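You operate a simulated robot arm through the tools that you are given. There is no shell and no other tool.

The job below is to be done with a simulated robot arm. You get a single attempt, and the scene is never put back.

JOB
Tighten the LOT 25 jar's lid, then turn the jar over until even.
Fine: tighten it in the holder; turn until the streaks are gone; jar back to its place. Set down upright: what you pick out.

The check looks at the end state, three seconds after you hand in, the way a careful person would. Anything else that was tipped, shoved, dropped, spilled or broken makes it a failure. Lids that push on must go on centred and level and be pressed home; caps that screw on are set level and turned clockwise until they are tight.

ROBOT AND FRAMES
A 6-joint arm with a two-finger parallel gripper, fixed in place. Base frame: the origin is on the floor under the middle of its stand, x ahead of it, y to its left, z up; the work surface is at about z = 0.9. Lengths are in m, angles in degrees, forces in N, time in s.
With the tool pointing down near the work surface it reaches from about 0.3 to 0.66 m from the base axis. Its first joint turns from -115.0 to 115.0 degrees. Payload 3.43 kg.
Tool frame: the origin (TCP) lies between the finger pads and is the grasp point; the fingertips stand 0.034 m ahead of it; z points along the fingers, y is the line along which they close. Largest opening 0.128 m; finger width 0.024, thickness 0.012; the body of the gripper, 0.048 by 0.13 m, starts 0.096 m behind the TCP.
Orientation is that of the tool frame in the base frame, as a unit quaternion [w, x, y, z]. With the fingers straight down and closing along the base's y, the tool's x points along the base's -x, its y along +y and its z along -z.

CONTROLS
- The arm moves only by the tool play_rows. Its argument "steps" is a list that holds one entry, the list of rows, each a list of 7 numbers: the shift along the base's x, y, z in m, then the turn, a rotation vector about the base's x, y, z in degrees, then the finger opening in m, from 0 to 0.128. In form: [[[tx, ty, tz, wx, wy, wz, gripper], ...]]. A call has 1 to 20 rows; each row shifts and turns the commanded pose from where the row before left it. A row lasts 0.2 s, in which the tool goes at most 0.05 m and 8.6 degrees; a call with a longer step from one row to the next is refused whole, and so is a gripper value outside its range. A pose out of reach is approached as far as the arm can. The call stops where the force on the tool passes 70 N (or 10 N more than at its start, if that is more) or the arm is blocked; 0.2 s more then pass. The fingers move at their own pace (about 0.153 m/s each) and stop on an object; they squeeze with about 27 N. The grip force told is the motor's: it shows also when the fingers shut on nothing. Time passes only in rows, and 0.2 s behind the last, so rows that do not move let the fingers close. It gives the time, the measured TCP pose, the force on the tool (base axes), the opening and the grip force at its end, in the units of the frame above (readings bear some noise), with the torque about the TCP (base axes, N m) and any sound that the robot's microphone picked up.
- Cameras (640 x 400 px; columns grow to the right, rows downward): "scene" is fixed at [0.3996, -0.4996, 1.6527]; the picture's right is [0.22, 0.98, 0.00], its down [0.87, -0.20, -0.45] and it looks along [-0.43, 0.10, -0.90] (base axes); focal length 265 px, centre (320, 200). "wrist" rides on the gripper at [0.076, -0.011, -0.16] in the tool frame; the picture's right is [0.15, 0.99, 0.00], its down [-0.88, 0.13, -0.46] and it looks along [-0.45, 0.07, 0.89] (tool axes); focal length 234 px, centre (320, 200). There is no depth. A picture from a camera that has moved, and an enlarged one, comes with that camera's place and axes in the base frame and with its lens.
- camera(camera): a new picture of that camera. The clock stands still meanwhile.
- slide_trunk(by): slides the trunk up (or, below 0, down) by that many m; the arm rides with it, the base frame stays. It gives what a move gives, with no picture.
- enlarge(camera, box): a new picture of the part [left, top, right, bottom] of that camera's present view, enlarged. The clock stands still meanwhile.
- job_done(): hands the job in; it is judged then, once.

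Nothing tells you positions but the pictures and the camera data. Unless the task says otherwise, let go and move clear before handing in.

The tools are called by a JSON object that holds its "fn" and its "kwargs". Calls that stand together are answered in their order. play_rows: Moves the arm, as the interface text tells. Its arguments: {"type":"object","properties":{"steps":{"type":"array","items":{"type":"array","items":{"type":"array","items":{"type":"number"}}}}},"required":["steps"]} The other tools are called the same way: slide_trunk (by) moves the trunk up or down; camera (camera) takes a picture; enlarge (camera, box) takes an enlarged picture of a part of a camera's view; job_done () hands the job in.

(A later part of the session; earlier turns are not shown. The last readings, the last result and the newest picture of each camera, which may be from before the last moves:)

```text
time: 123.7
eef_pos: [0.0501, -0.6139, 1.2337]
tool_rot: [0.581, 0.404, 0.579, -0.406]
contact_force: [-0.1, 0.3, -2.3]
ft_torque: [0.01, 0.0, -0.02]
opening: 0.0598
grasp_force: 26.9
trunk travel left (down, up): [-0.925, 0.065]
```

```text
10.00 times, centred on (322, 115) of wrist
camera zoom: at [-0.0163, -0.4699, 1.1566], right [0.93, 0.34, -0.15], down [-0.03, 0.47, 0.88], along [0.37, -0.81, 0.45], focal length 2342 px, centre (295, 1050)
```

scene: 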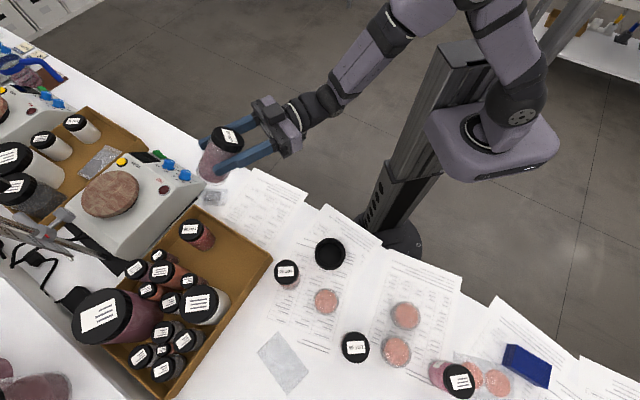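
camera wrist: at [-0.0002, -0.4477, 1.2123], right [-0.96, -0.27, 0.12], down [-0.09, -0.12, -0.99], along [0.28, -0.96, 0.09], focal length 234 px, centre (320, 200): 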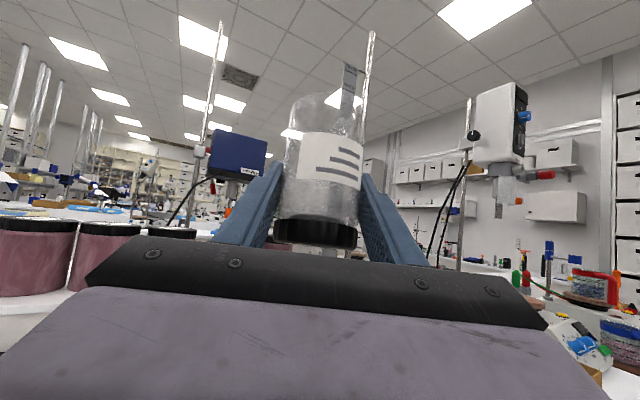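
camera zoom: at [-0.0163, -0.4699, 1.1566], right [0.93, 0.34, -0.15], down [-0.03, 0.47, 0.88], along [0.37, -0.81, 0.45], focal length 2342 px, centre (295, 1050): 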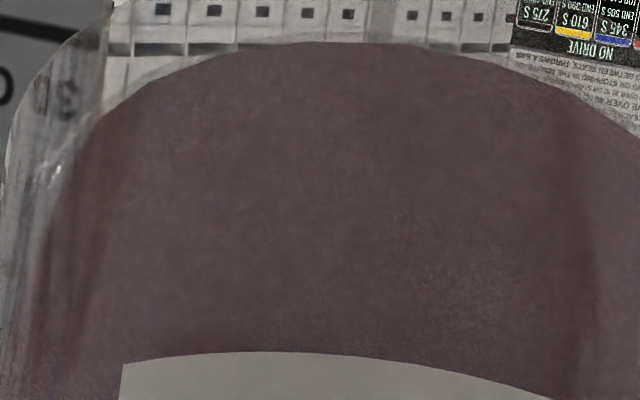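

The look is smooth with only rendering grain left. I'll do two more turn-overs for safety.

{"fn": "play_rows", "kwargs": {"steps": [[[0, 0, 0, 2.9345, -8.0625, 0, 0.03], [0, 0, 0, 2.9345, -8.0625, 0, 0.03], [0, 0, 0, 2.9345, -8.0625, 0, 0.03], [0, 0, 0, 2.9345, -8.0625, 0, 0.03], [0, 0, 0, 2.9345, -8.0625, 0, 0.03], [0, 0, 0, 2.9345, -8.0625, 0, 0.03], [0, 0, 0, 2.9345, -8.0625, 0, 0.03], [0, 0, 0, 2.9345, -8.0625, 0, 0.03], [0, 0, 0, 2.9345, -8.0625, 0, 0.03], [0, 0, 0, 2.9345, -8.0625, 0, 0.03], [0, 0, 0, 2.9345, -8.0625, 0, 0.03], [0, 0, 0, 2.9345, -8.0625, 0, 0.03], [0, 0, 0, 2.9345, -8.0625, 0, 0.03], [0, 0, 0, 2.9345, -8.0625, 0, 0.03], [0, 0, 0, 2.9345, -8.0625, 0, 0.03], [0, 0, 0, 2.9345, -8.0625, 0, 0.03], [0, 0, 0, 2.9345, -8.0625, 0, 0.03], [0, 0, 0, 2.9345, -8.0625, 0, 0.03], [0, 0, 0, 2.9345, -8.0625, 0, 0.03], [0, 0, 0, 2.9345, -8.0625, 0, 0.03]]]}}

{"fn": "play_rows", "kwargs": {"steps": [[[0, 0, 0, -7.52, -2.74, 0, 0.03], [0, 0, 0, -7.52, -2.74, 0, 0.03], [0, 0, 0, -7.52, -2.74, 0, 0.03], [0, 0, 0, 0, 0, 0, 0.03], [0, 0, 0, 7.52, 2.74, 0, 0.03], [0, 0, 0, 7.52, 2.74, 0, 0.03], [0, 0, 0, 7.52, 2.74, 0, 0.03], [0, 0, 0, -2.9345, 8.0625, 0, 0.03], [0, 0, 0, -2.9345, 8.0625, 0, 0.03], [0, 0, 0, -2.9345, 8.0625, 0, 0.03], [0, 0, 0, -2.9345, 8.0625, 0, 0.03], [0, 0, 0, -2.9345, 8.0625, 0, 0.03], [0, 0, 0, -2.9345, 8.0625, 0, 0.03], [0, 0, 0, -2.9345, 8.0625, 0, 0.03], [0, 0, 0, -2.9345, 8.0625, 0, 0.03], [0, 0, 0, -2.9345, 8.0625, 0, 0.03], [0, 0, 0, -2.9345, 8.0625, 0, 0.03], [0, 0, 0, -2.9345, 8.0625, 0, 0.03], [0, 0, 0, -2.9345, 8.0625, 0, 0.03], [0, 0, 0, -2.9345, 8.0625, 0, 0.03]]]}}

{"fn": "play_rows", "kwargs": {"steps": [[[0, 0, 0, -2.9345, 8.0625, 0, 0.03], [0, 0, 0, -2.9345, 8.0625, 0, 0.03], [0, 0, 0, -2.9345, 8.0625, 0, 0.03], [0, 0, 0, -2.9345, 8.0625, 0, 0.03], [0, 0, 0, -2.9345, 8.0625, 0, 0.03], [0, 0, 0, -2.9345, 8.0625, 0, 0.03], [0, 0, 0, -2.9345, 8.0625, 0, 0.03], [0, 0, 0, 0, 0, 0, 0.03]]]}}

{"fn": "enlarge", "kwargs": {"camera": "scene", "box": [210, 135, 250, 185]}}

{"fn": "enlarge", "kwargs": {"camera": "wrist", "box": [260, 80, 400, 260]}}

```text
time: 127.9
eef_pos: [0.0487, -0.6148, 1.234]
tool_rot: [0.446, 0.607, -0.364, 0.548]
contact_force: [-0.2, 0.0, -2.9]
ft_torque: [0.03, -0.02, 0.0]
opening: 0.0598
grasp_force: 27.4
trunk travel left (down, up): [-0.925, 0.065]
```

```text
time: 132.1
eef_pos: [0.0504, -0.6154, 1.2341]
tool_rot: [0.705, 0.64, 0.299, -0.062]
contact_force: [0.0, -0.6, -1.8]
ft_torque: [0.0, 0.01, 0.01]
opening: 0.0596
grasp_force: 26.7
trunk travel left (down, up): [-0.925, 0.065]
```

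```text
time: 133.9
eef_pos: [0.0501, -0.616, 1.2329]
tool_rot: [0.58, 0.405, 0.579, -0.406]
contact_force: [0.6, 0.0, -1.4]
ft_torque: [0.01, 0.01, 0.01]
opening: 0.0593
grasp_force: 26.8
trunk travel left (down, up): [-0.925, 0.065]
```

```text
8.00 times, centred on (230, 160) of scene
camera zoom: at [0.3996, -0.4996, 1.6527], right [0.22, 0.98, 0.0], down [0.87, -0.2, -0.45], along [-0.43, 0.1, -0.9], focal length 2121 px, centre (1040, 520)
```

zoom: 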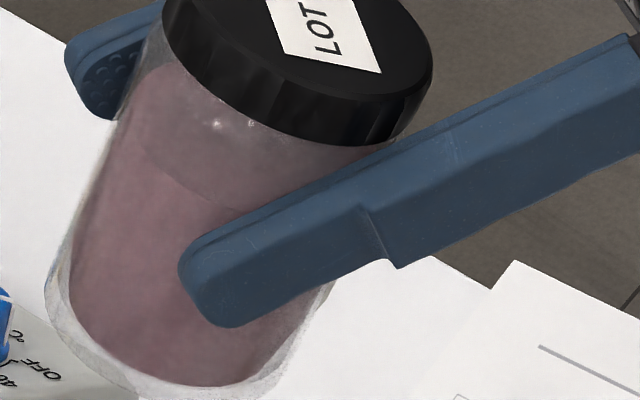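

```text
2.22 times, centred on (330, 170) of wrist
camera zoom: at [-0.0162, -0.4703, 1.1565], right [0.93, 0.34, -0.15], down [-0.03, 0.47, 0.88], along [0.37, -0.81, 0.45], focal length 520 px, centre (298, 267)
```

zoom: 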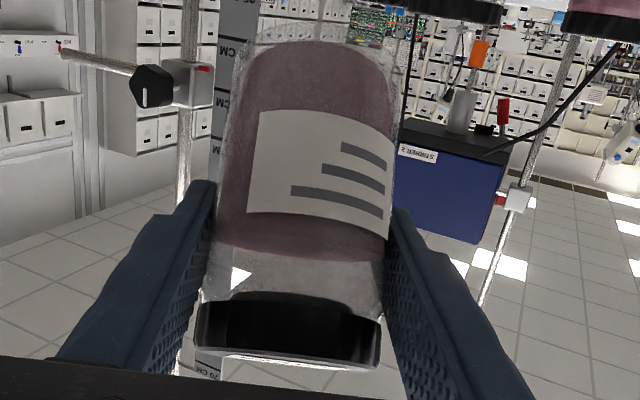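

Contents look even. I'll pitch the tool back down so the jar is upright, and take the same view as before mixing to compare.

{"fn": "play_rows", "kwargs": {"steps": [[[0, 0, 0, 7.52, 2.74, 0, 0.03], [0, 0, 0, 7.52, 2.74, 0, 0.03], [0, 0, 0, 7.52, 2.74, 0, 0.03], [0, 0, 0, 7.52, 2.74, 0, 0.03], [0, 0, 0, 7.52, 2.74, 0, 0.03], [0, 0, 0, 0, 0, 0, 0.03]]]}}

{"fn": "enlarge", "kwargs": {"camera": "wrist", "box": [270, 80, 380, 260]}}

{"fn": "enlarge", "kwargs": {"camera": "scene", "box": [200, 120, 280, 190]}}

{"fn": "enlarge", "kwargs": {"camera": "wrist", "box": [380, 160, 520, 250]}}

```text
time: 135.3
eef_pos: [0.0496, -0.6162, 1.234]
tool_rot: [0.348, 0.52, 0.742, -0.243]
contact_force: [-1.0, -0.3, -1.8]
ft_torque: [0.0, 0.01, 0.01]
opening: 0.0596
grasp_force: 26.6
trunk travel left (down, up): [-0.925, 0.065]
```

```text
2.22 times, centred on (325, 170) of wrist
camera zoom: at [-0.0195, -0.4594, 1.2783], right [0.9, 0.43, -0.11], down [0.2, -0.16, 0.97], along [0.39, -0.89, -0.23], focal length 520 px, centre (309, 267)
```

zoom: 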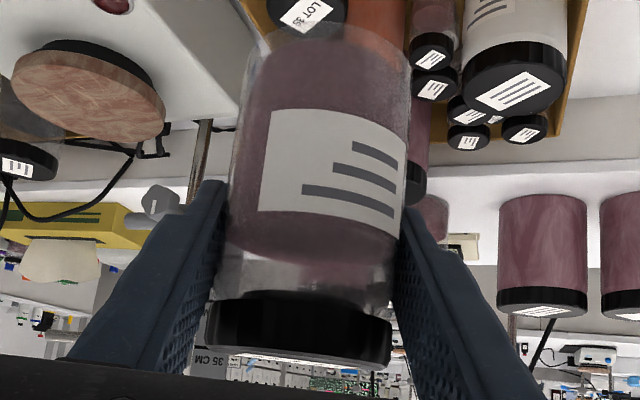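

```text
5.71 times, centred on (240, 155) of scene
camera zoom: at [0.3996, -0.4996, 1.6527], right [0.22, 0.98, 0.0], down [0.87, -0.2, -0.45], along [-0.43, 0.1, -0.9], focal length 1515 px, centre (777, 457)
```

zoom: 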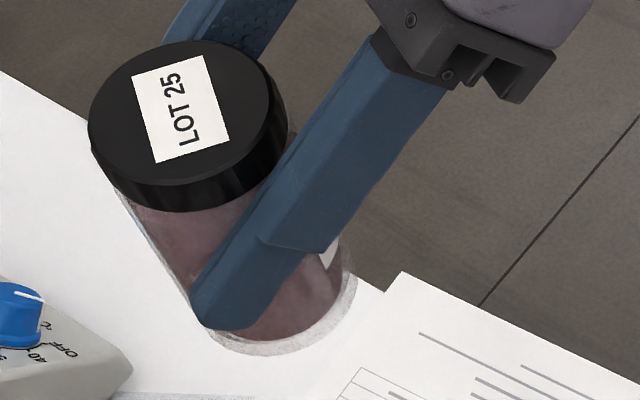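

```text
4.44 times, centred on (450, 205) of wrist
camera zoom: at [-0.0195, -0.4594, 1.2783], right [0.9, 0.43, -0.11], down [0.2, -0.16, 0.97], along [0.39, -0.89, -0.23], focal length 1041 px, centre (-258, 178)
```

zoom: 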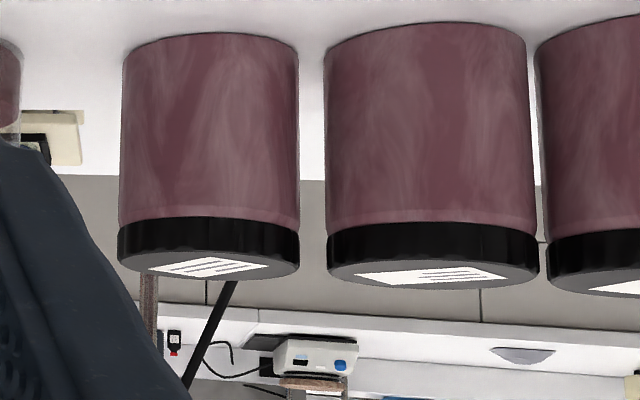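

The big jars on the shelf show what streaks look like. I'll zoom into LOT 25's visible contents at high magnification to compare.

{"fn": "enlarge", "kwargs": {"camera": "wrist", "box": [285, 90, 355, 140]}}

{"fn": "enlarge", "kwargs": {"camera": "wrist", "box": [280, 165, 350, 215]}}

{"fn": "enlarge", "kwargs": {"camera": "scene", "box": [210, 140, 250, 170]}}

```text
8.00 times, centred on (320, 115) of wrist
camera zoom: at [-0.0195, -0.4594, 1.2783], right [0.9, 0.43, -0.11], down [0.2, -0.16, 0.97], along [0.39, -0.89, -0.23], focal length 1873 px, centre (320, 880)
```

zoom: 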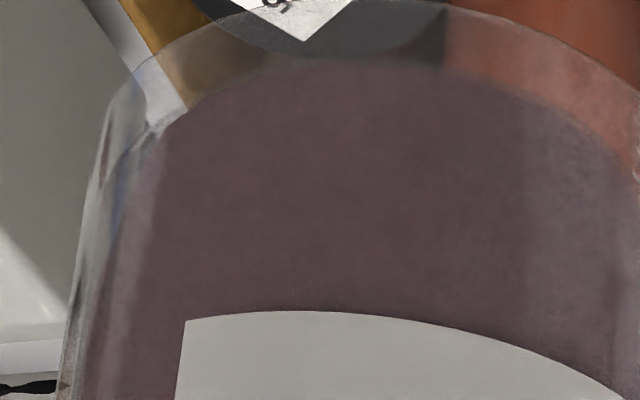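

```text
8.00 times, centred on (315, 190) of wrist
camera zoom: at [-0.0195, -0.4594, 1.2783], right [0.9, 0.43, -0.11], down [0.2, -0.16, 0.97], along [0.39, -0.89, -0.23], focal length 1873 px, centre (360, 280)
```

zoom: 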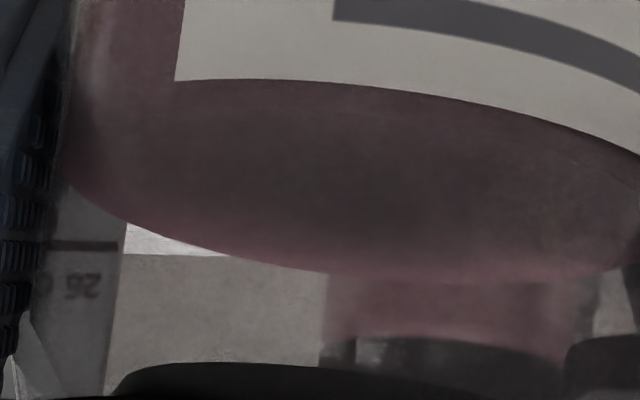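

```text
13.33 times, centred on (230, 155) of scene
camera zoom: at [0.3996, -0.4996, 1.6527], right [0.22, 0.98, 0.0], down [0.87, -0.2, -0.45], along [-0.43, 0.1, -0.9], focal length 3535 px, centre (1520, 800)
```

zoom: 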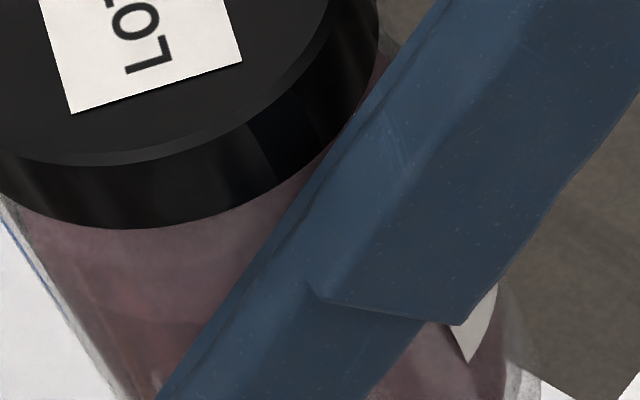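

No ribbons like those on the shelf jars remain. For margin I'll do two more full turn-overs, then put it back.

{"fn": "play_rows", "kwargs": {"steps": [[[0, 0, 0, -7.52, -2.74, 0, 0.03], [0, 0, 0, -7.52, -2.74, 0, 0.03], [0, 0, 0, -7.52, -2.74, 0, 0.03], [0, 0, 0, -7.52, -2.74, 0, 0.03], [0, 0, 0, -7.52, -2.74, 0, 0.03], [0, 0, 0, 0, 0, 0, 0.03]]]}}

{"fn": "play_rows", "kwargs": {"steps": [[[0, 0, 0, 2.9345, -8.0625, 0, 0.03], [0, 0, 0, 2.9345, -8.0625, 0, 0.03], [0, 0, 0, 2.9345, -8.0625, 0, 0.03], [0, 0, 0, 2.9345, -8.0625, 0, 0.03], [0, 0, 0, 2.9345, -8.0625, 0, 0.03], [0, 0, 0, 2.9345, -8.0625, 0, 0.03], [0, 0, 0, 2.9345, -8.0625, 0, 0.03], [0, 0, 0, 2.9345, -8.0625, 0, 0.03], [0, 0, 0, 2.9345, -8.0625, 0, 0.03], [0, 0, 0, 2.9345, -8.0625, 0, 0.03], [0, 0, 0, 2.9345, -8.0625, 0, 0.03], [0, 0, 0, 2.9345, -8.0625, 0, 0.03], [0, 0, 0, 2.9345, -8.0625, 0, 0.03], [0, 0, 0, 2.9345, -8.0625, 0, 0.03], [0, 0, 0, 2.9345, -8.0625, 0, 0.03], [0, 0, 0, 2.9345, -8.0625, 0, 0.03], [0, 0, 0, 2.9345, -8.0625, 0, 0.03], [0, 0, 0, 2.9345, -8.0625, 0, 0.03], [0, 0, 0, 2.9345, -8.0625, 0, 0.03], [0, 0, 0, 2.9345, -8.0625, 0, 0.03]]]}}

{"fn": "play_rows", "kwargs": {"steps": [[[0, 0, 0, -7.52, -2.74, 0, 0.03], [0, 0, 0, -7.52, -2.74, 0, 0.03], [0, 0, 0, -7.52, -2.74, 0, 0.03], [0, 0, 0, 0, 0, 0, 0.03], [0, 0, 0, 7.52, 2.74, 0, 0.03], [0, 0, 0, 7.52, 2.74, 0, 0.03], [0, 0, 0, 7.52, 2.74, 0, 0.03], [0, 0, 0, -2.9345, 8.0625, 0, 0.03], [0, 0, 0, -2.9345, 8.0625, 0, 0.03], [0, 0, 0, -2.9345, 8.0625, 0, 0.03], [0, 0, 0, -2.9345, 8.0625, 0, 0.03], [0, 0, 0, -2.9345, 8.0625, 0, 0.03], [0, 0, 0, -2.9345, 8.0625, 0, 0.03], [0, 0, 0, -2.9345, 8.0625, 0, 0.03], [0, 0, 0, -2.9345, 8.0625, 0, 0.03], [0, 0, 0, -2.9345, 8.0625, 0, 0.03], [0, 0, 0, -2.9345, 8.0625, 0, 0.03], [0, 0, 0, -2.9345, 8.0625, 0, 0.03], [0, 0, 0, -2.9345, 8.0625, 0, 0.03], [0, 0, 0, -2.9345, 8.0625, 0, 0.03]]]}}

{"fn": "play_rows", "kwargs": {"steps": [[[0, 0, 0, -2.9345, 8.0625, 0, 0.03], [0, 0, 0, -2.9345, 8.0625, 0, 0.03], [0, 0, 0, -2.9345, 8.0625, 0, 0.03], [0, 0, 0, -2.9345, 8.0625, 0, 0.03], [0, 0, 0, -2.9345, 8.0625, 0, 0.03], [0, 0, 0, -2.9345, 8.0625, 0, 0.03], [0, 0, 0, -2.9345, 8.0625, 0, 0.03], [0, 0, 0, 0, 0, 0, 0.03]]]}}

{"fn": "camera", "kwargs": {"camera": "wrist"}}

{"fn": "camera", "kwargs": {"camera": "scene"}}

```text
time: 136.7
eef_pos: [0.0495, -0.615, 1.2353]
tool_rot: [0.581, 0.405, 0.578, -0.406]
contact_force: [0.0, 0.0, -2.2]
ft_torque: [0.03, -0.02, -0.03]
opening: 0.0598
grasp_force: 27.1
trunk travel left (down, up): [-0.925, 0.065]
```

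```text
time: 140.9
eef_pos: [0.0497, -0.6145, 1.2326]
tool_rot: [0.446, 0.607, -0.365, 0.548]
contact_force: [0.5, -0.6, -1.3]
ft_torque: [0.03, -0.03, -0.02]
opening: 0.0595
grasp_force: 26.7
trunk travel left (down, up): [-0.925, 0.065]
```

```text
time: 145.1
eef_pos: [0.05, -0.6149, 1.2345]
tool_rot: [0.705, 0.64, 0.298, -0.062]
contact_force: [0.8, 0.6, -1.2]
ft_torque: [0.0, 0.02, 0.01]
opening: 0.0597
grasp_force: 26.9
trunk travel left (down, up): [-0.925, 0.065]
```

```text
time: 146.9
eef_pos: [0.0512, -0.6153, 1.2333]
tool_rot: [0.58, 0.405, 0.579, -0.405]
contact_force: [0.1, 0.0, -1.1]
ft_torque: [0.07, 0.0, -0.02]
opening: 0.0598
grasp_force: 27.7
trunk travel left (down, up): [-0.925, 0.065]
```

```text
taken
camera wrist: at [-0.0152, -0.4702, 1.1571], right [0.93, 0.34, -0.15], down [-0.03, 0.47, 0.88], along [0.37, -0.81, 0.45], focal length 234 px, centre (320, 200)
```

wrist: 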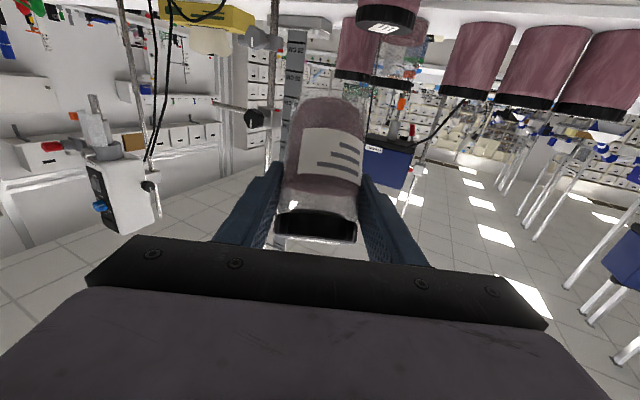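

```text
taken
```

scene: 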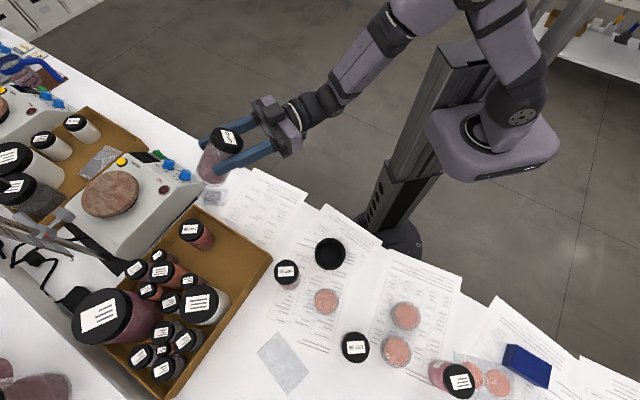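

Five turn-overs done. I'll pitch the jar upright and lower it over its home spot, stopping a few cm above the paper to check.

{"fn": "play_rows", "kwargs": {"steps": [[[0, 0, 0, 7.52, 2.74, 0, 0.03], [0, 0, 0, 7.52, 2.74, 0, 0.03], [0, 0, 0, 7.52, 2.74, 0, 0.03], [0, 0, 0, 7.52, 2.74, 0, 0.03], [0, 0, 0, 7.52, 2.74, 0, 0.03], [0, 0, 0, 0, 0, 0, 0.03], [0.0025, 0.003, -0.025, 0, 0, 0, 0.03], [0.0025, 0.003, -0.035, 0, 0, 0, 0.03], [0, 0, -0.035, 0, 0, 0, 0.03], [0, 0, -0.035, 0, 0, 0, 0.03], [0, 0, -0.035, 0, 0, 0, 0.03], [0, 0, -0.035, 0, 0, 0, 0.03], [0, 0, -0.02, 0, 0, 0, 0.03], [0, 0, 0, 0, 0, 0, 0.03]]]}}

{"fn": "enlarge", "kwargs": {"camera": "scene", "box": [216, 160, 312, 240]}}

{"fn": "enlarge", "kwargs": {"camera": "wrist", "box": [230, 60, 430, 270]}}

```text
time: 149.9
eef_pos: [0.0537, -0.6085, 1.0136]
tool_rot: [0.347, 0.52, 0.742, -0.243]
contact_force: [-0.1, -0.2, -1.9]
ft_torque: [0.0, -0.04, -0.01]
opening: 0.0595
grasp_force: 27.2
trunk travel left (down, up): [-0.925, 0.065]
```

```text
5.00 times, centred on (264, 200) of scene
camera zoom: at [0.3996, -0.4996, 1.6527], right [0.22, 0.98, 0.0], down [0.87, -0.2, -0.45], along [-0.43, 0.1, -0.9], focal length 1326 px, centre (600, 200)
```

zoom: 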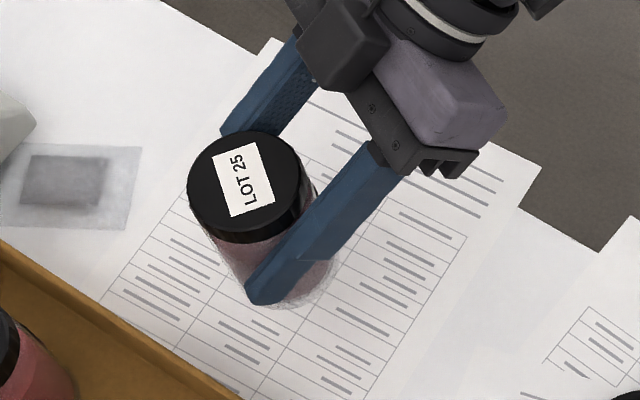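

```text
1.90 times, centred on (330, 165) of wrist
camera zoom: at [-0.0167, -0.452, 1.0574], right [0.9, 0.43, -0.11], down [0.19, -0.16, 0.97], along [0.39, -0.89, -0.23], focal length 446 px, centre (301, 267)
```

zoom: 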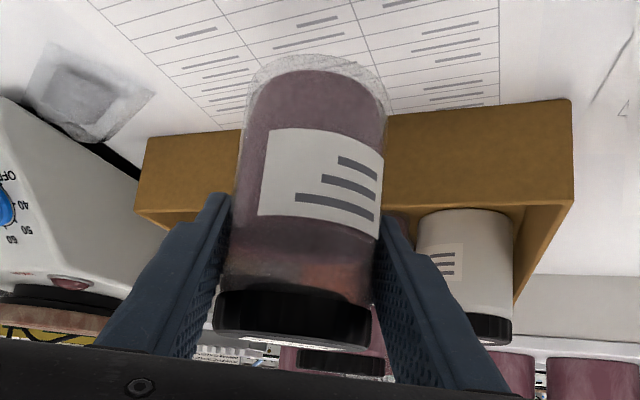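

The jar is upright and over its original position to within about 1 mm. I'll lower most of the way, then creep down to contact.

{"fn": "play_rows", "kwargs": {"steps": [[[0.0003, 0, -0.015, 0, 0, 0, 0.03], [0.0003, 0, -0.014, 0, 0, 0, 0.03], [0, 0, -0.009, 0, 0, 0, 0.03], [0, 0, 0, 0, 0, 0, 0.03]]]}}

{"fn": "play_rows", "kwargs": {"steps": [[[0, 0, -0.0015, 0, 0, 0, 0.03], [0, 0, -0.0015, 0, 0, 0, 0.03], [0, 0, 0, 0, 0, 0, 0.03]]]}}

```text
time: 150.9
eef_pos: [0.0548, -0.6098, 0.9755]
tool_rot: [0.347, 0.52, 0.742, -0.242]
contact_force: [0.0, -0.3, -2.0]
ft_torque: [0.01, 0.0, 0.05]
opening: 0.0597
grasp_force: 27.1
trunk travel left (down, up): [-0.925, 0.065]
```

```text
time: 151.7
eef_pos: [0.0572, -0.61, 0.9721]
tool_rot: [0.347, 0.52, 0.742, -0.242]
contact_force: [1.0, 0.0, -1.3]
ft_torque: [0.01, -0.01, 0.01]
opening: 0.0598
grasp_force: 26.8
trunk travel left (down, up): [-0.925, 0.065]
```

{"fn": "play_rows", "kwargs": {"steps": [[[0, 0, -0.001, 0, 0, 0, 0.03], [0, 0, -0.001, 0, 0, 0, 0.03], [0, 0, 0, 0, 0, 0, 0.03]]]}}

{"fn": "enlarge", "kwargs": {"camera": "scene", "box": [216, 160, 312, 240]}}

{"fn": "enlarge", "kwargs": {"camera": "wrist", "box": [270, 70, 380, 150]}}

```text
time: 152.5
eef_pos: [0.057, -0.6103, 0.9705]
tool_rot: [0.348, 0.52, 0.742, -0.242]
contact_force: [0.0, 0.4, -0.9]
ft_torque: [0.0, 0.05, -0.02]
opening: 0.0597
grasp_force: 26.9
trunk travel left (down, up): [-0.925, 0.065]
```

```text
5.00 times, centred on (264, 200) of scene
camera zoom: at [0.3996, -0.4996, 1.6527], right [0.22, 0.98, 0.0], down [0.87, -0.2, -0.45], along [-0.43, 0.1, -0.9], focal length 1326 px, centre (600, 200)
```

zoom: 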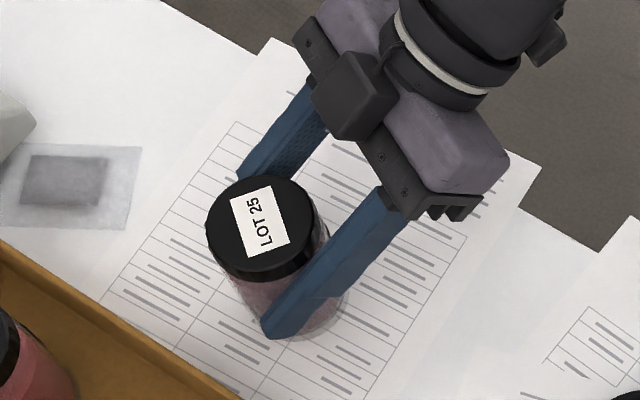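

```text
5.00 times, centred on (325, 110) of wrist
camera zoom: at [-0.0135, -0.4539, 1.0146], right [0.9, 0.43, -0.11], down [0.19, -0.16, 0.97], along [0.4, -0.89, -0.23], focal length 1171 px, centre (295, 650)
```

zoom: 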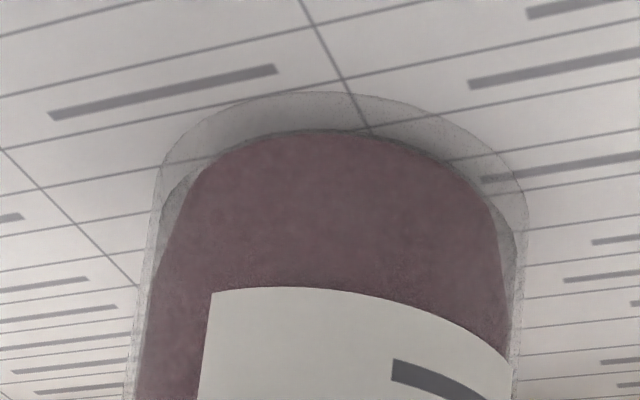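

The jar leans about 2.5–3° forward from turning slightly in the grip. I'll raise it a few mm and pitch the tool to level it before setting it down.

{"fn": "play_rows", "kwargs": {"steps": [[[0, 0, 0.004, 0, 0, 0, 0.03], [0, 0, 0, -2.6, -0.95, 0, 0.03], [0, 0, 0, 0, 0, 0, 0.03]]]}}

{"fn": "enlarge", "kwargs": {"camera": "scene", "box": [232, 185, 280, 233]}}

{"fn": "enlarge", "kwargs": {"camera": "wrist", "box": [230, 60, 430, 270]}}

```text
time: 153.3
eef_pos: [0.0566, -0.6093, 0.9734]
tool_rot: [0.365, 0.514, 0.734, -0.254]
contact_force: [-0.4, 0.3, -1.8]
ft_torque: [0.02, 0.03, 0.03]
opening: 0.0598
grasp_force: 27.0
trunk travel left (down, up): [-0.925, 0.065]
```

```text
8.33 times, centred on (256, 209) of scene
camera zoom: at [0.3996, -0.4996, 1.6527], right [0.22, 0.98, 0.0], down [0.87, -0.2, -0.45], along [-0.43, 0.1, -0.9], focal length 2210 px, centre (853, 125)
```

zoom: 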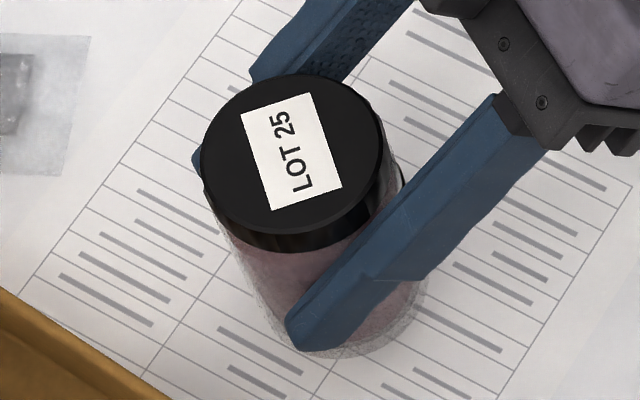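

```text
1.90 times, centred on (330, 165) of wrist
camera zoom: at [-0.0152, -0.4512, 1.0092], right [0.9, 0.42, -0.11], down [0.18, -0.12, 0.98], along [0.4, -0.9, -0.18], focal length 446 px, centre (301, 267)
```

zoom: 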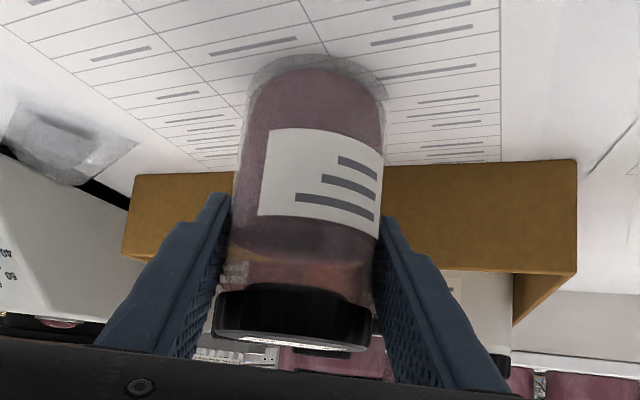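

I may have overcorrected. I'll zoom on the lid and base to measure the lean properly.

{"fn": "enlarge", "kwargs": {"camera": "wrist", "box": [280, 190, 370, 260]}}

{"fn": "enlarge", "kwargs": {"camera": "wrist", "box": [290, 75, 380, 145]}}

{"fn": "enlarge", "kwargs": {"camera": "scene", "box": [245, 190, 270, 215]}}

```text
5.71 times, centred on (325, 225) of wrist
camera zoom: at [-0.0152, -0.4512, 1.0092], right [0.9, 0.42, -0.11], down [0.18, -0.12, 0.98], along [0.4, -0.9, -0.18], focal length 1338 px, centre (291, 57)
```

zoom: 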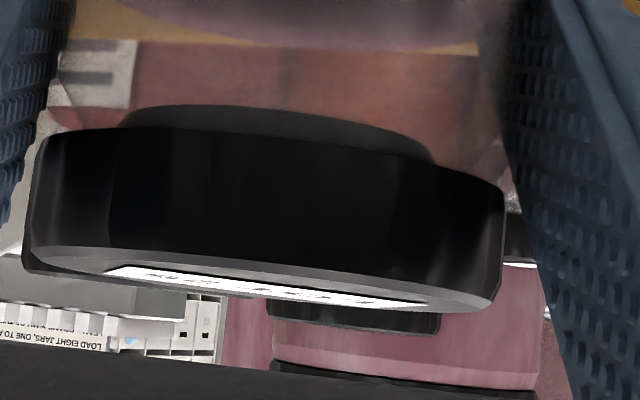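

```text
5.71 times, centred on (335, 110) of wrist
camera zoom: at [-0.0152, -0.4512, 1.0092], right [0.9, 0.42, -0.11], down [0.18, -0.12, 0.98], along [0.4, -0.9, -0.18], focal length 1338 px, centre (234, 714)
```

zoom: 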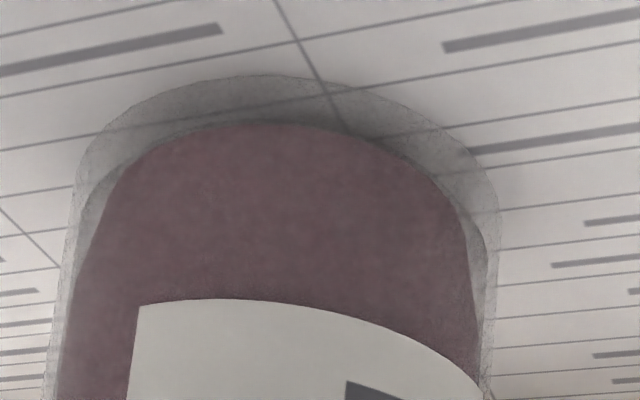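

```text
16.00 times, centred on (258, 202) of scene
camera zoom: at [0.3996, -0.4996, 1.6527], right [0.22, 0.98, 0.0], down [0.87, -0.2, -0.45], along [-0.43, 0.1, -0.9], focal length 4242 px, centre (1320, 160)
```

zoom: 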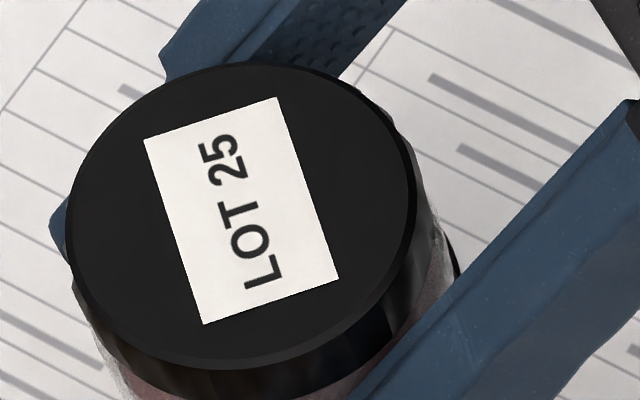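

Both cameras now agree the jar leans about 2.5–3° back, so it was level before my correction. I'll undo that pitch, shift 3 mm back toward its original spot, and re-measure.

{"fn": "play_rows", "kwargs": {"steps": [[[-0.001, 0.0028, 0, 2.4, 0.87, 0, 0.03], [0, 0, 0, 0, 0, 0, 0.03]]]}}

{"fn": "enlarge", "kwargs": {"camera": "wrist", "box": [280, 190, 370, 260]}}

{"fn": "enlarge", "kwargs": {"camera": "scene", "box": [232, 185, 280, 233]}}

```text
time: 153.9
eef_pos: [0.054, -0.6071, 0.974]
tool_rot: [0.348, 0.52, 0.741, -0.243]
contact_force: [0.4, 1.2, -2.1]
ft_torque: [-0.04, 0.01, -0.03]
opening: 0.0597
grasp_force: 26.8
trunk travel left (down, up): [-0.925, 0.065]
```

```text
5.71 times, centred on (325, 225) of wrist
camera zoom: at [-0.0155, -0.4502, 1.0174], right [0.9, 0.43, -0.11], down [0.19, -0.16, 0.97], along [0.4, -0.89, -0.22], focal length 1338 px, centre (291, 57)
```

zoom: 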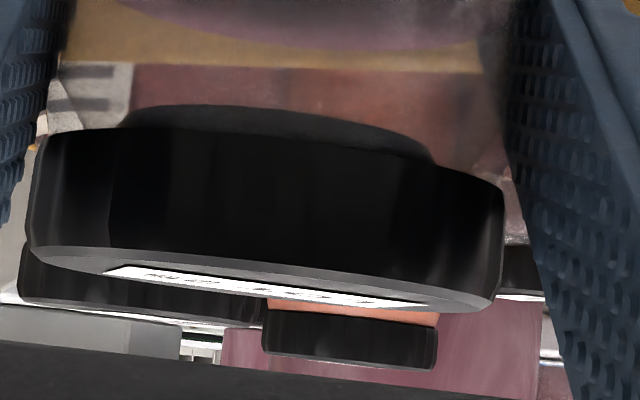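

```text
8.33 times, centred on (256, 209) of scene
camera zoom: at [0.3996, -0.4996, 1.6527], right [0.22, 0.98, 0.0], down [0.87, -0.2, -0.45], along [-0.43, 0.1, -0.9], focal length 2210 px, centre (853, 125)
```

zoom: 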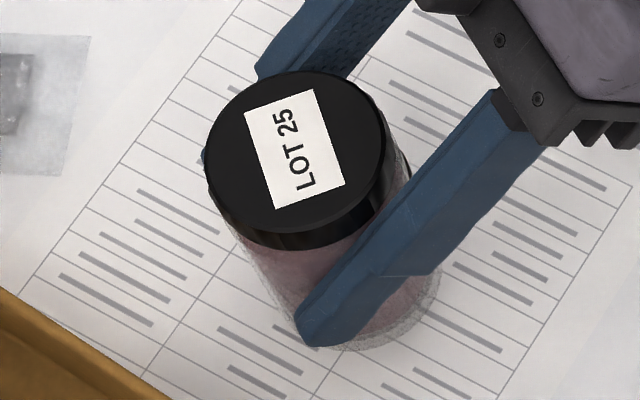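

Now the jar is level to within 1° and within 1 mm of its original place. I'll creep down to contact.

{"fn": "play_rows", "kwargs": {"steps": [[[0, 0, -0.0015, 0, 0, 0, 0.03], [0, 0, -0.0015, 0, 0, 0, 0.03], [0, 0, -0.001, 0, 0, 0, 0.03], [0, 0, 0, 0, 0, 0, 0.03]]]}}

{"fn": "play_rows", "kwargs": {"steps": [[[0, 0, -0.001, 0, 0, 0, 0.03], [0, 0, 0, 0, 0, 0, 0.03]]]}}

```text
time: 154.9
eef_pos: [0.0533, -0.6066, 0.9708]
tool_rot: [0.348, 0.52, 0.741, -0.244]
contact_force: [-0.2, -0.1, 0.6]
ft_torque: [0.05, 0.07, 0.06]
opening: 0.0598
grasp_force: 26.9
trunk travel left (down, up): [-0.925, 0.065]
```

```text
time: 155.5
eef_pos: [0.0533, -0.6062, 0.971]
tool_rot: [0.349, 0.519, 0.741, -0.244]
contact_force: [-0.7, 2.2, 4.7]
ft_torque: [0.29, 0.15, 0.03]
opening: 0.0599
grasp_force: 27.2
trunk travel left (down, up): [-0.925, 0.065]
```

Contact, with the near edge touching first, so it's a slight back lean. I'll take out 0.8° of that and then open the fingers.

{"fn": "play_rows", "kwargs": {"steps": [[[0, 0, 0, 0.75, 0.27, 0, 0.03], [0, 0, 0, 0, 0, 0, 0.03]]]}}

{"fn": "enlarge", "kwargs": {"camera": "scene", "box": [232, 185, 280, 233]}}

```text
time: 156.1
eef_pos: [0.0541, -0.6068, 0.971]
tool_rot: [0.345, 0.521, 0.743, -0.241]
contact_force: [-0.7, -3.1, 6.7]
ft_torque: [-0.36, -0.1, -0.06]
opening: 0.0597
grasp_force: 27.1
trunk travel left (down, up): [-0.925, 0.065]
```

```text
8.33 times, centred on (256, 209) of scene
camera zoom: at [0.3996, -0.4996, 1.6527], right [0.22, 0.98, 0.0], down [0.87, -0.2, -0.45], along [-0.43, 0.1, -0.9], focal length 2210 px, centre (853, 125)
```

zoom: 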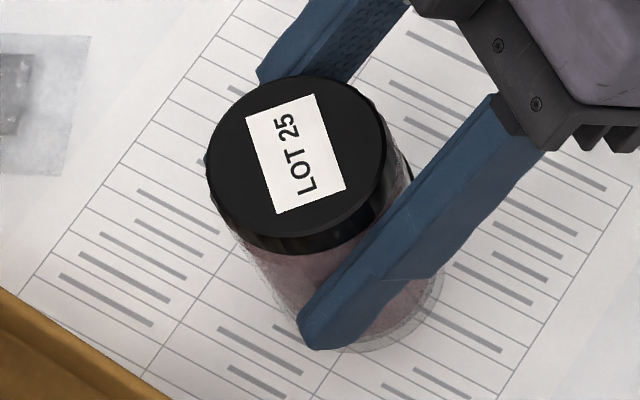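

The torque flipped sign, so level is halfway between. I'll take back half of that and open the fingers.

{"fn": "play_rows", "kwargs": {"steps": [[[0, 0, 0, -0.4, -0.15, 0, 0.03], [0, 0, 0, 0, 0, 0, 0.03], [0, 0, 0, 0, 0, 0, 0.062], [0, 0, 0, 0, 0, 0, 0.07], [0, 0, 0, 0, 0, 0, 0.085], [0, 0, 0, 0, 0, 0, 0.1], [0, 0, 0, 0, 0, 0, 0.1]]]}}

{"fn": "enlarge", "kwargs": {"camera": "scene", "box": [232, 185, 280, 233]}}

{"fn": "camera", "kwargs": {"camera": "wrist"}}

```text
time: 157.7
eef_pos: [0.0553, -0.6068, 0.9698]
tool_rot: [0.346, 0.521, 0.742, -0.241]
contact_force: [-0.5, 0.7, 1.0]
ft_torque: [0.01, -0.02, 0.0]
opening: 0.1003
grasp_force: 0.0
trunk travel left (down, up): [-0.925, 0.065]
```

```text
8.33 times, centred on (256, 209) of scene
camera zoom: at [0.3996, -0.4996, 1.6527], right [0.22, 0.98, 0.0], down [0.87, -0.2, -0.45], along [-0.43, 0.1, -0.9], focal length 2210 px, centre (853, 125)
```

zoom: 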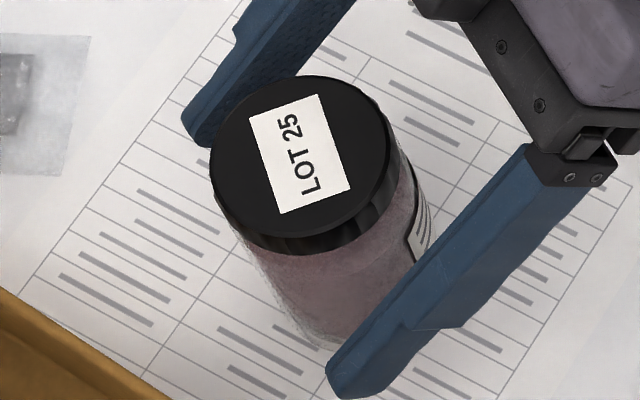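

```text
taken
camera wrist: at [-0.0151, -0.45, 1.0146], right [0.9, 0.43, -0.11], down [0.2, -0.16, 0.97], along [0.39, -0.89, -0.23], focal length 234 px, centre (320, 200)
```

wrist: 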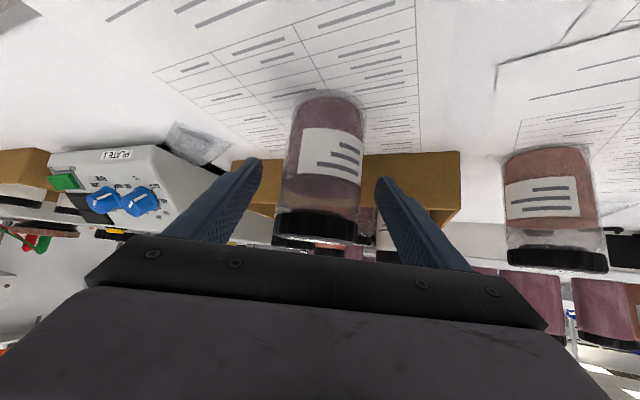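

The jar stands upright within about 2 mm of its original spot. I'll back straight away horizontally, then rise.

{"fn": "play_rows", "kwargs": {"steps": [[[-0.0034, 0.0094, 0, 0, 0, 0, 0.1], [-0.0051, 0.0141, 0, 0, 0, 0, 0.1], [-0.0068, 0.0188, 0, 0, 0, 0, 0.1], [-0.0068, 0.0188, 0, 0, 0, 0, 0.1], [-0.0068, 0.0188, 0, 0, 0, 0, 0.1], [-0.0068, 0.0188, 0, 0, 0, 0, 0.1], [-0.0068, 0.0188, 0, 0, 0, 0, 0.1], [-0.0034, 0.0094, 0, 0, 0, 0, 0.1], [0, 0, 0.02, 0, 0, 0, 0.1], [0, 0, 0.03, 0, 0, 0, 0.1], [0, 0, 0.03, 0, 0, 0, 0.1], [0, 0, 0.03, 0, 0, 0, 0.1], [0, 0, 0.03, 0, 0, 0, 0.1], [0, 0, 0, 0, 0, 0, 0.1]]]}}

{"fn": "camera", "kwargs": {"camera": "scene"}}

{"fn": "enlarge", "kwargs": {"camera": "scene", "box": [232, 185, 280, 233]}}

{"fn": "enlarge", "kwargs": {"camera": "wrist", "box": [270, 60, 370, 170]}}

```text
time: 160.7
eef_pos: [0.0098, -0.4797, 1.1089]
tool_rot: [0.346, 0.521, 0.743, -0.24]
contact_force: [0.2, 0.5, 0.0]
ft_torque: [0.01, 0.01, 0.03]
opening: 0.0999
grasp_force: 0.1
trunk travel left (down, up): [-0.925, 0.065]
```

```text
taken
```

scene: 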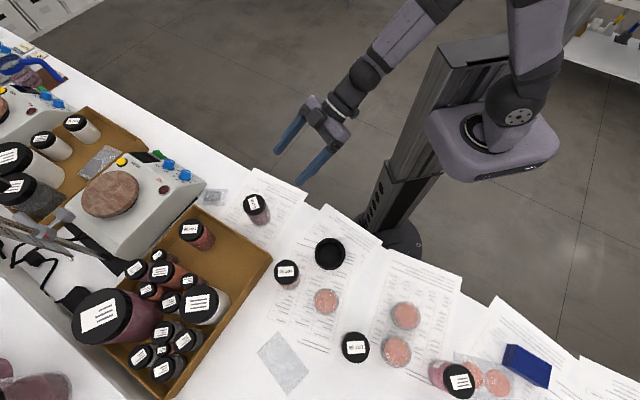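

```text
8.33 times, centred on (256, 209) of scene
camera zoom: at [0.3996, -0.4996, 1.6527], right [0.22, 0.98, 0.0], down [0.87, -0.2, -0.45], along [-0.43, 0.1, -0.9], focal length 2210 px, centre (853, 125)
```

zoom: 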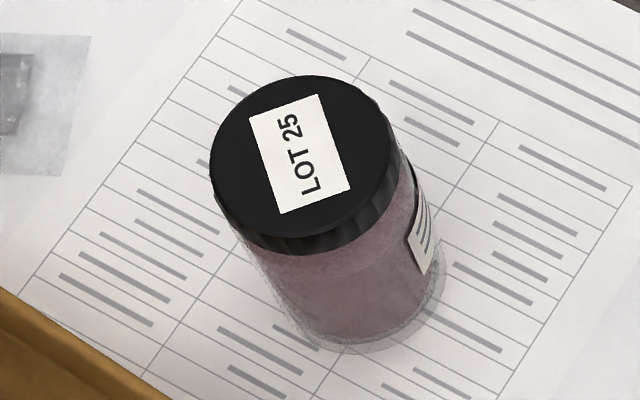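

```text
3.64 times, centred on (320, 115) of wrist
camera zoom: at [-0.0599, -0.3228, 1.1528], right [0.9, 0.43, -0.11], down [0.2, -0.16, 0.97], along [0.39, -0.89, -0.23], focal length 852 px, centre (320, 509)
```

zoom: 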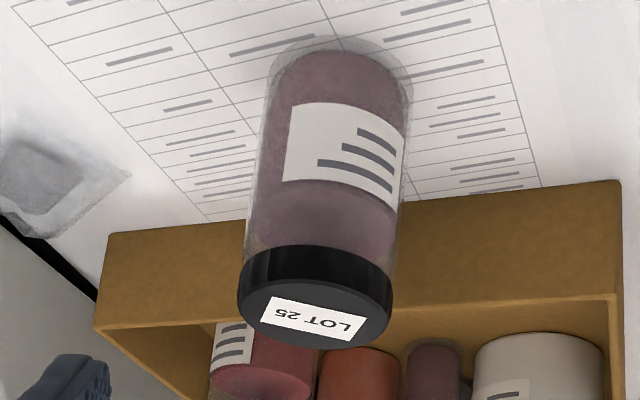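

The jar is back in place, upright with the lid on. I'll take one last close look at its contents for streaks.

{"fn": "enlarge", "kwargs": {"camera": "scene", "box": [248, 206, 268, 228]}}

{"fn": "enlarge", "kwargs": {"camera": "wrist", "box": [305, 70, 345, 100]}}

{"fn": "enlarge", "kwargs": {"camera": "wrist", "box": [300, 105, 340, 135]}}

{"fn": "enlarge", "kwargs": {"camera": "scene", "box": [185, 215, 225, 255]}}

```text
16.00 times, centred on (258, 217) of scene
camera zoom: at [0.3996, -0.4996, 1.6527], right [0.22, 0.98, 0.0], down [0.87, -0.2, -0.45], along [-0.43, 0.1, -0.9], focal length 4242 px, centre (1312, -72)
```

zoom: 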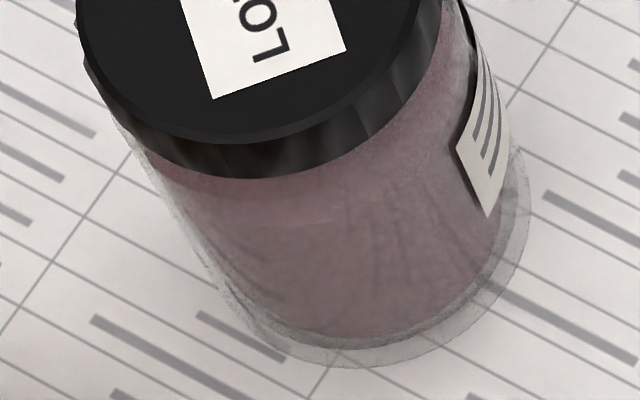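

```text
13.33 times, centred on (325, 85) of wrist
camera zoom: at [-0.0599, -0.3228, 1.1528], right [0.9, 0.43, -0.11], down [0.2, -0.16, 0.97], along [0.39, -0.89, -0.23], focal length 3122 px, centre (253, 1733)
```

zoom: 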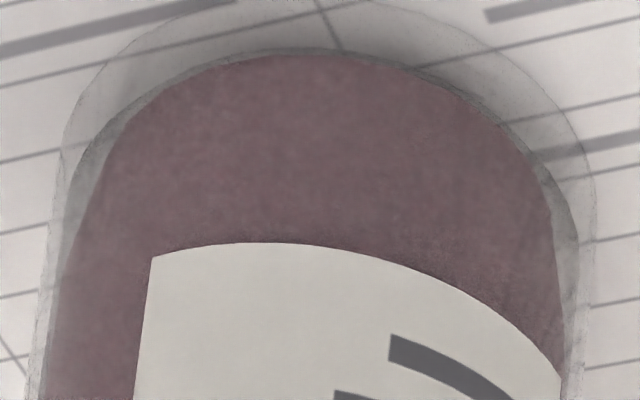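

```text
13.33 times, centred on (320, 120) of wrist
camera zoom: at [-0.0599, -0.3228, 1.1528], right [0.9, 0.43, -0.11], down [0.2, -0.16, 0.97], along [0.39, -0.89, -0.23], focal length 3122 px, centre (320, 1267)
```

zoom: 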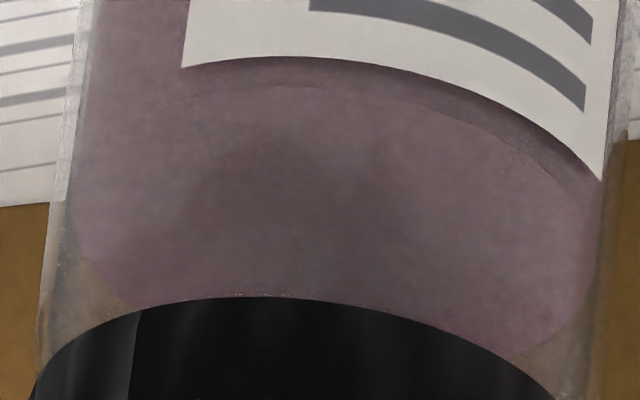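

```text
10.00 times, centred on (205, 235) of scene
camera zoom: at [0.3996, -0.4996, 1.6527], right [0.22, 0.98, 0.0], down [0.87, -0.2, -0.45], along [-0.43, 0.1, -0.9], focal length 2652 px, centre (1470, -150)
```

zoom: 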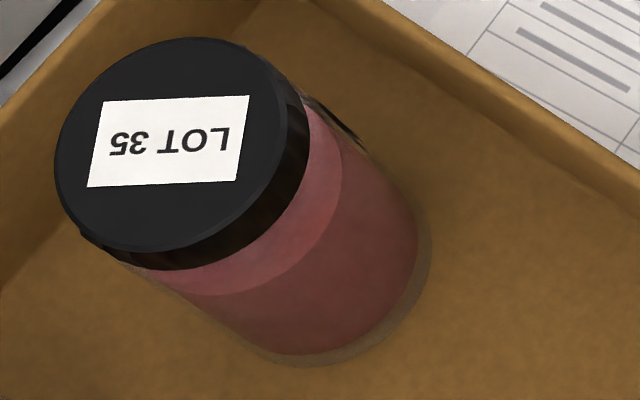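

I notice faint dark strokes in the scene view of the contents. I'll zoom more to tell streaks from shadows, and compare with LOT 40 and LOT 65.

{"fn": "enlarge", "kwargs": {"camera": "scene", "box": [253, 210, 266, 224]}}

{"fn": "enlarge", "kwargs": {"camera": "scene", "box": [278, 275, 306, 295]}}

{"fn": "enlarge", "kwargs": {"camera": "wrist", "box": [415, 90, 475, 180]}}

{"fn": "camera", "kwargs": {"camera": "wrist"}}

```text
16.00 times, centred on (260, 217) of scene
camera zoom: at [0.3996, -0.4996, 1.6527], right [0.22, 0.98, 0.0], down [0.87, -0.2, -0.45], along [-0.43, 0.1, -0.9], focal length 4242 px, centre (1288, -72)
```

zoom: 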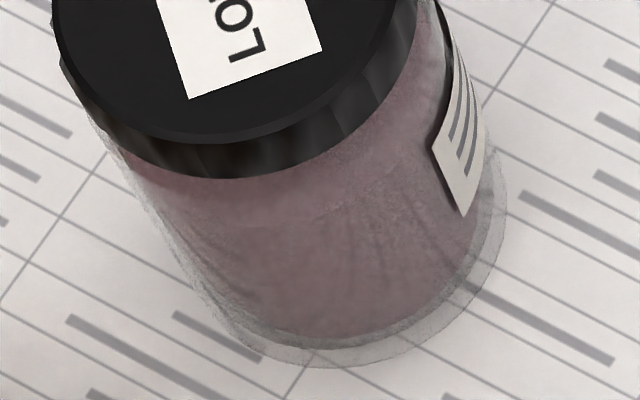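

```text
16.00 times, centred on (292, 285) of scene
camera zoom: at [0.3996, -0.4996, 1.6527], right [0.22, 0.98, 0.0], down [0.87, -0.2, -0.45], along [-0.43, 0.1, -0.9], focal length 4242 px, centre (768, -1160)
```

zoom: 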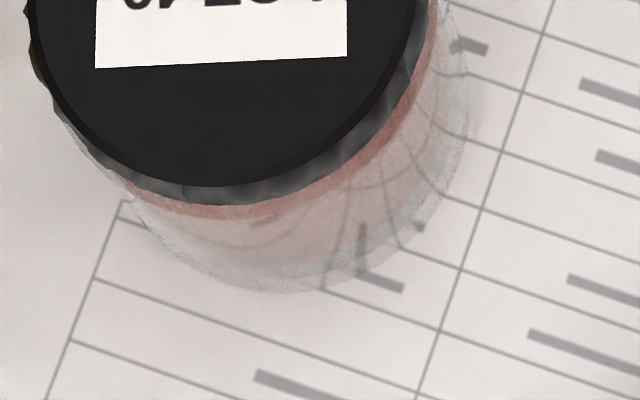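

```text
4.44 times, centred on (445, 135) of wrist
camera zoom: at [-0.0599, -0.3228, 1.1528], right [0.9, 0.43, -0.11], down [0.2, -0.16, 0.97], along [0.39, -0.89, -0.23], focal length 1041 px, centre (-236, 489)
```

zoom: 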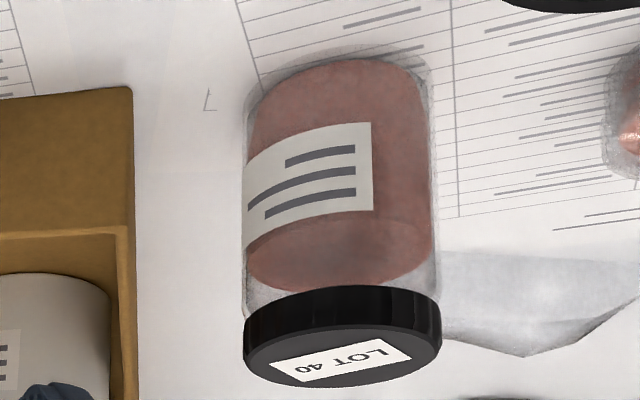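

```text
taken
camera wrist: at [-0.0599, -0.3228, 1.1528], right [0.9, 0.43, -0.11], down [0.2, -0.16, 0.97], along [0.39, -0.89, -0.23], focal length 234 px, centre (320, 200)
```

wrist: 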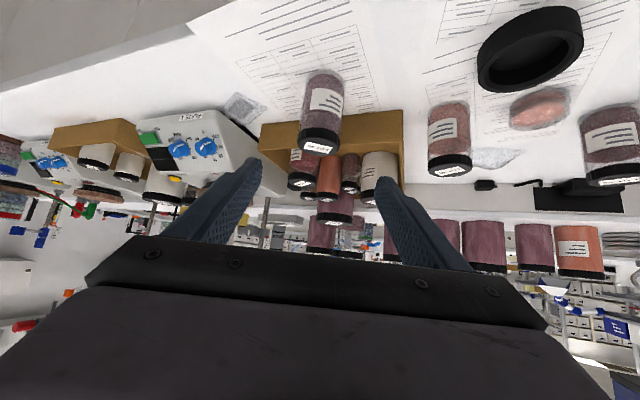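

The lines seem to be the paper's grid seen through the glass, since LOT 40 shows them too. I'll compare the two at equal magnification in the wrist view to be sure.

{"fn": "enlarge", "kwargs": {"camera": "wrist", "box": [430, 105, 470, 135]}}

{"fn": "enlarge", "kwargs": {"camera": "wrist", "box": [300, 72, 345, 136]}}

{"fn": "enlarge", "kwargs": {"camera": "wrist", "box": [580, 100, 640, 185]}}

```text
13.33 times, centred on (450, 120) of wrist
camera zoom: at [-0.0599, -0.3228, 1.1528], right [0.9, 0.43, -0.11], down [0.2, -0.16, 0.97], along [0.39, -0.89, -0.23], focal length 3122 px, centre (-1413, 1267)
```

zoom: 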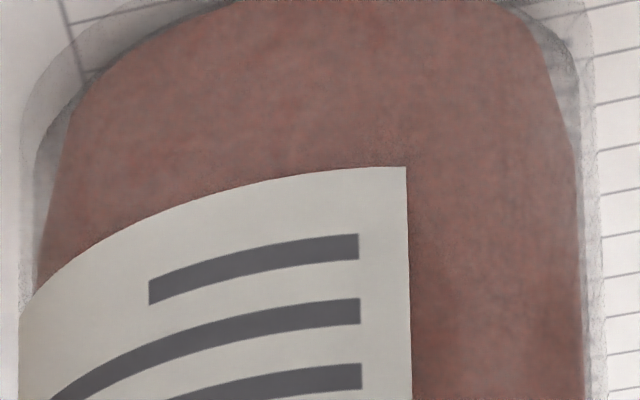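

```text
6.25 times, centred on (322, 104) of wrist
camera zoom: at [-0.0599, -0.3228, 1.1528], right [0.9, 0.43, -0.11], down [0.2, -0.16, 0.97], along [0.39, -0.89, -0.23], focal length 1464 px, centre (304, 800)
```

zoom: 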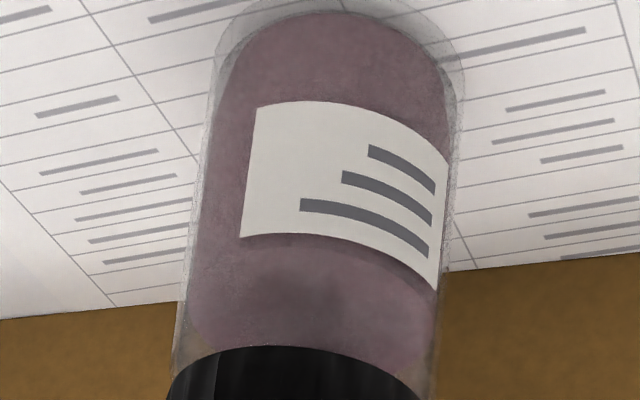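

```text
4.71 times, centred on (610, 142) of wrist
camera zoom: at [-0.0599, -0.3228, 1.1528], right [0.9, 0.43, -0.11], down [0.2, -0.16, 0.97], along [0.39, -0.89, -0.23], focal length 1102 px, centre (-1045, 471)
```

zoom: 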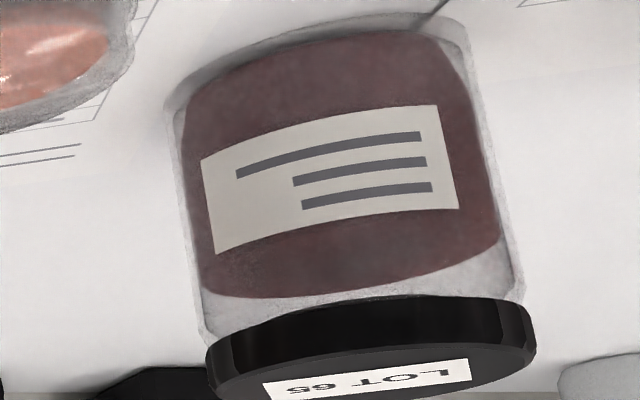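

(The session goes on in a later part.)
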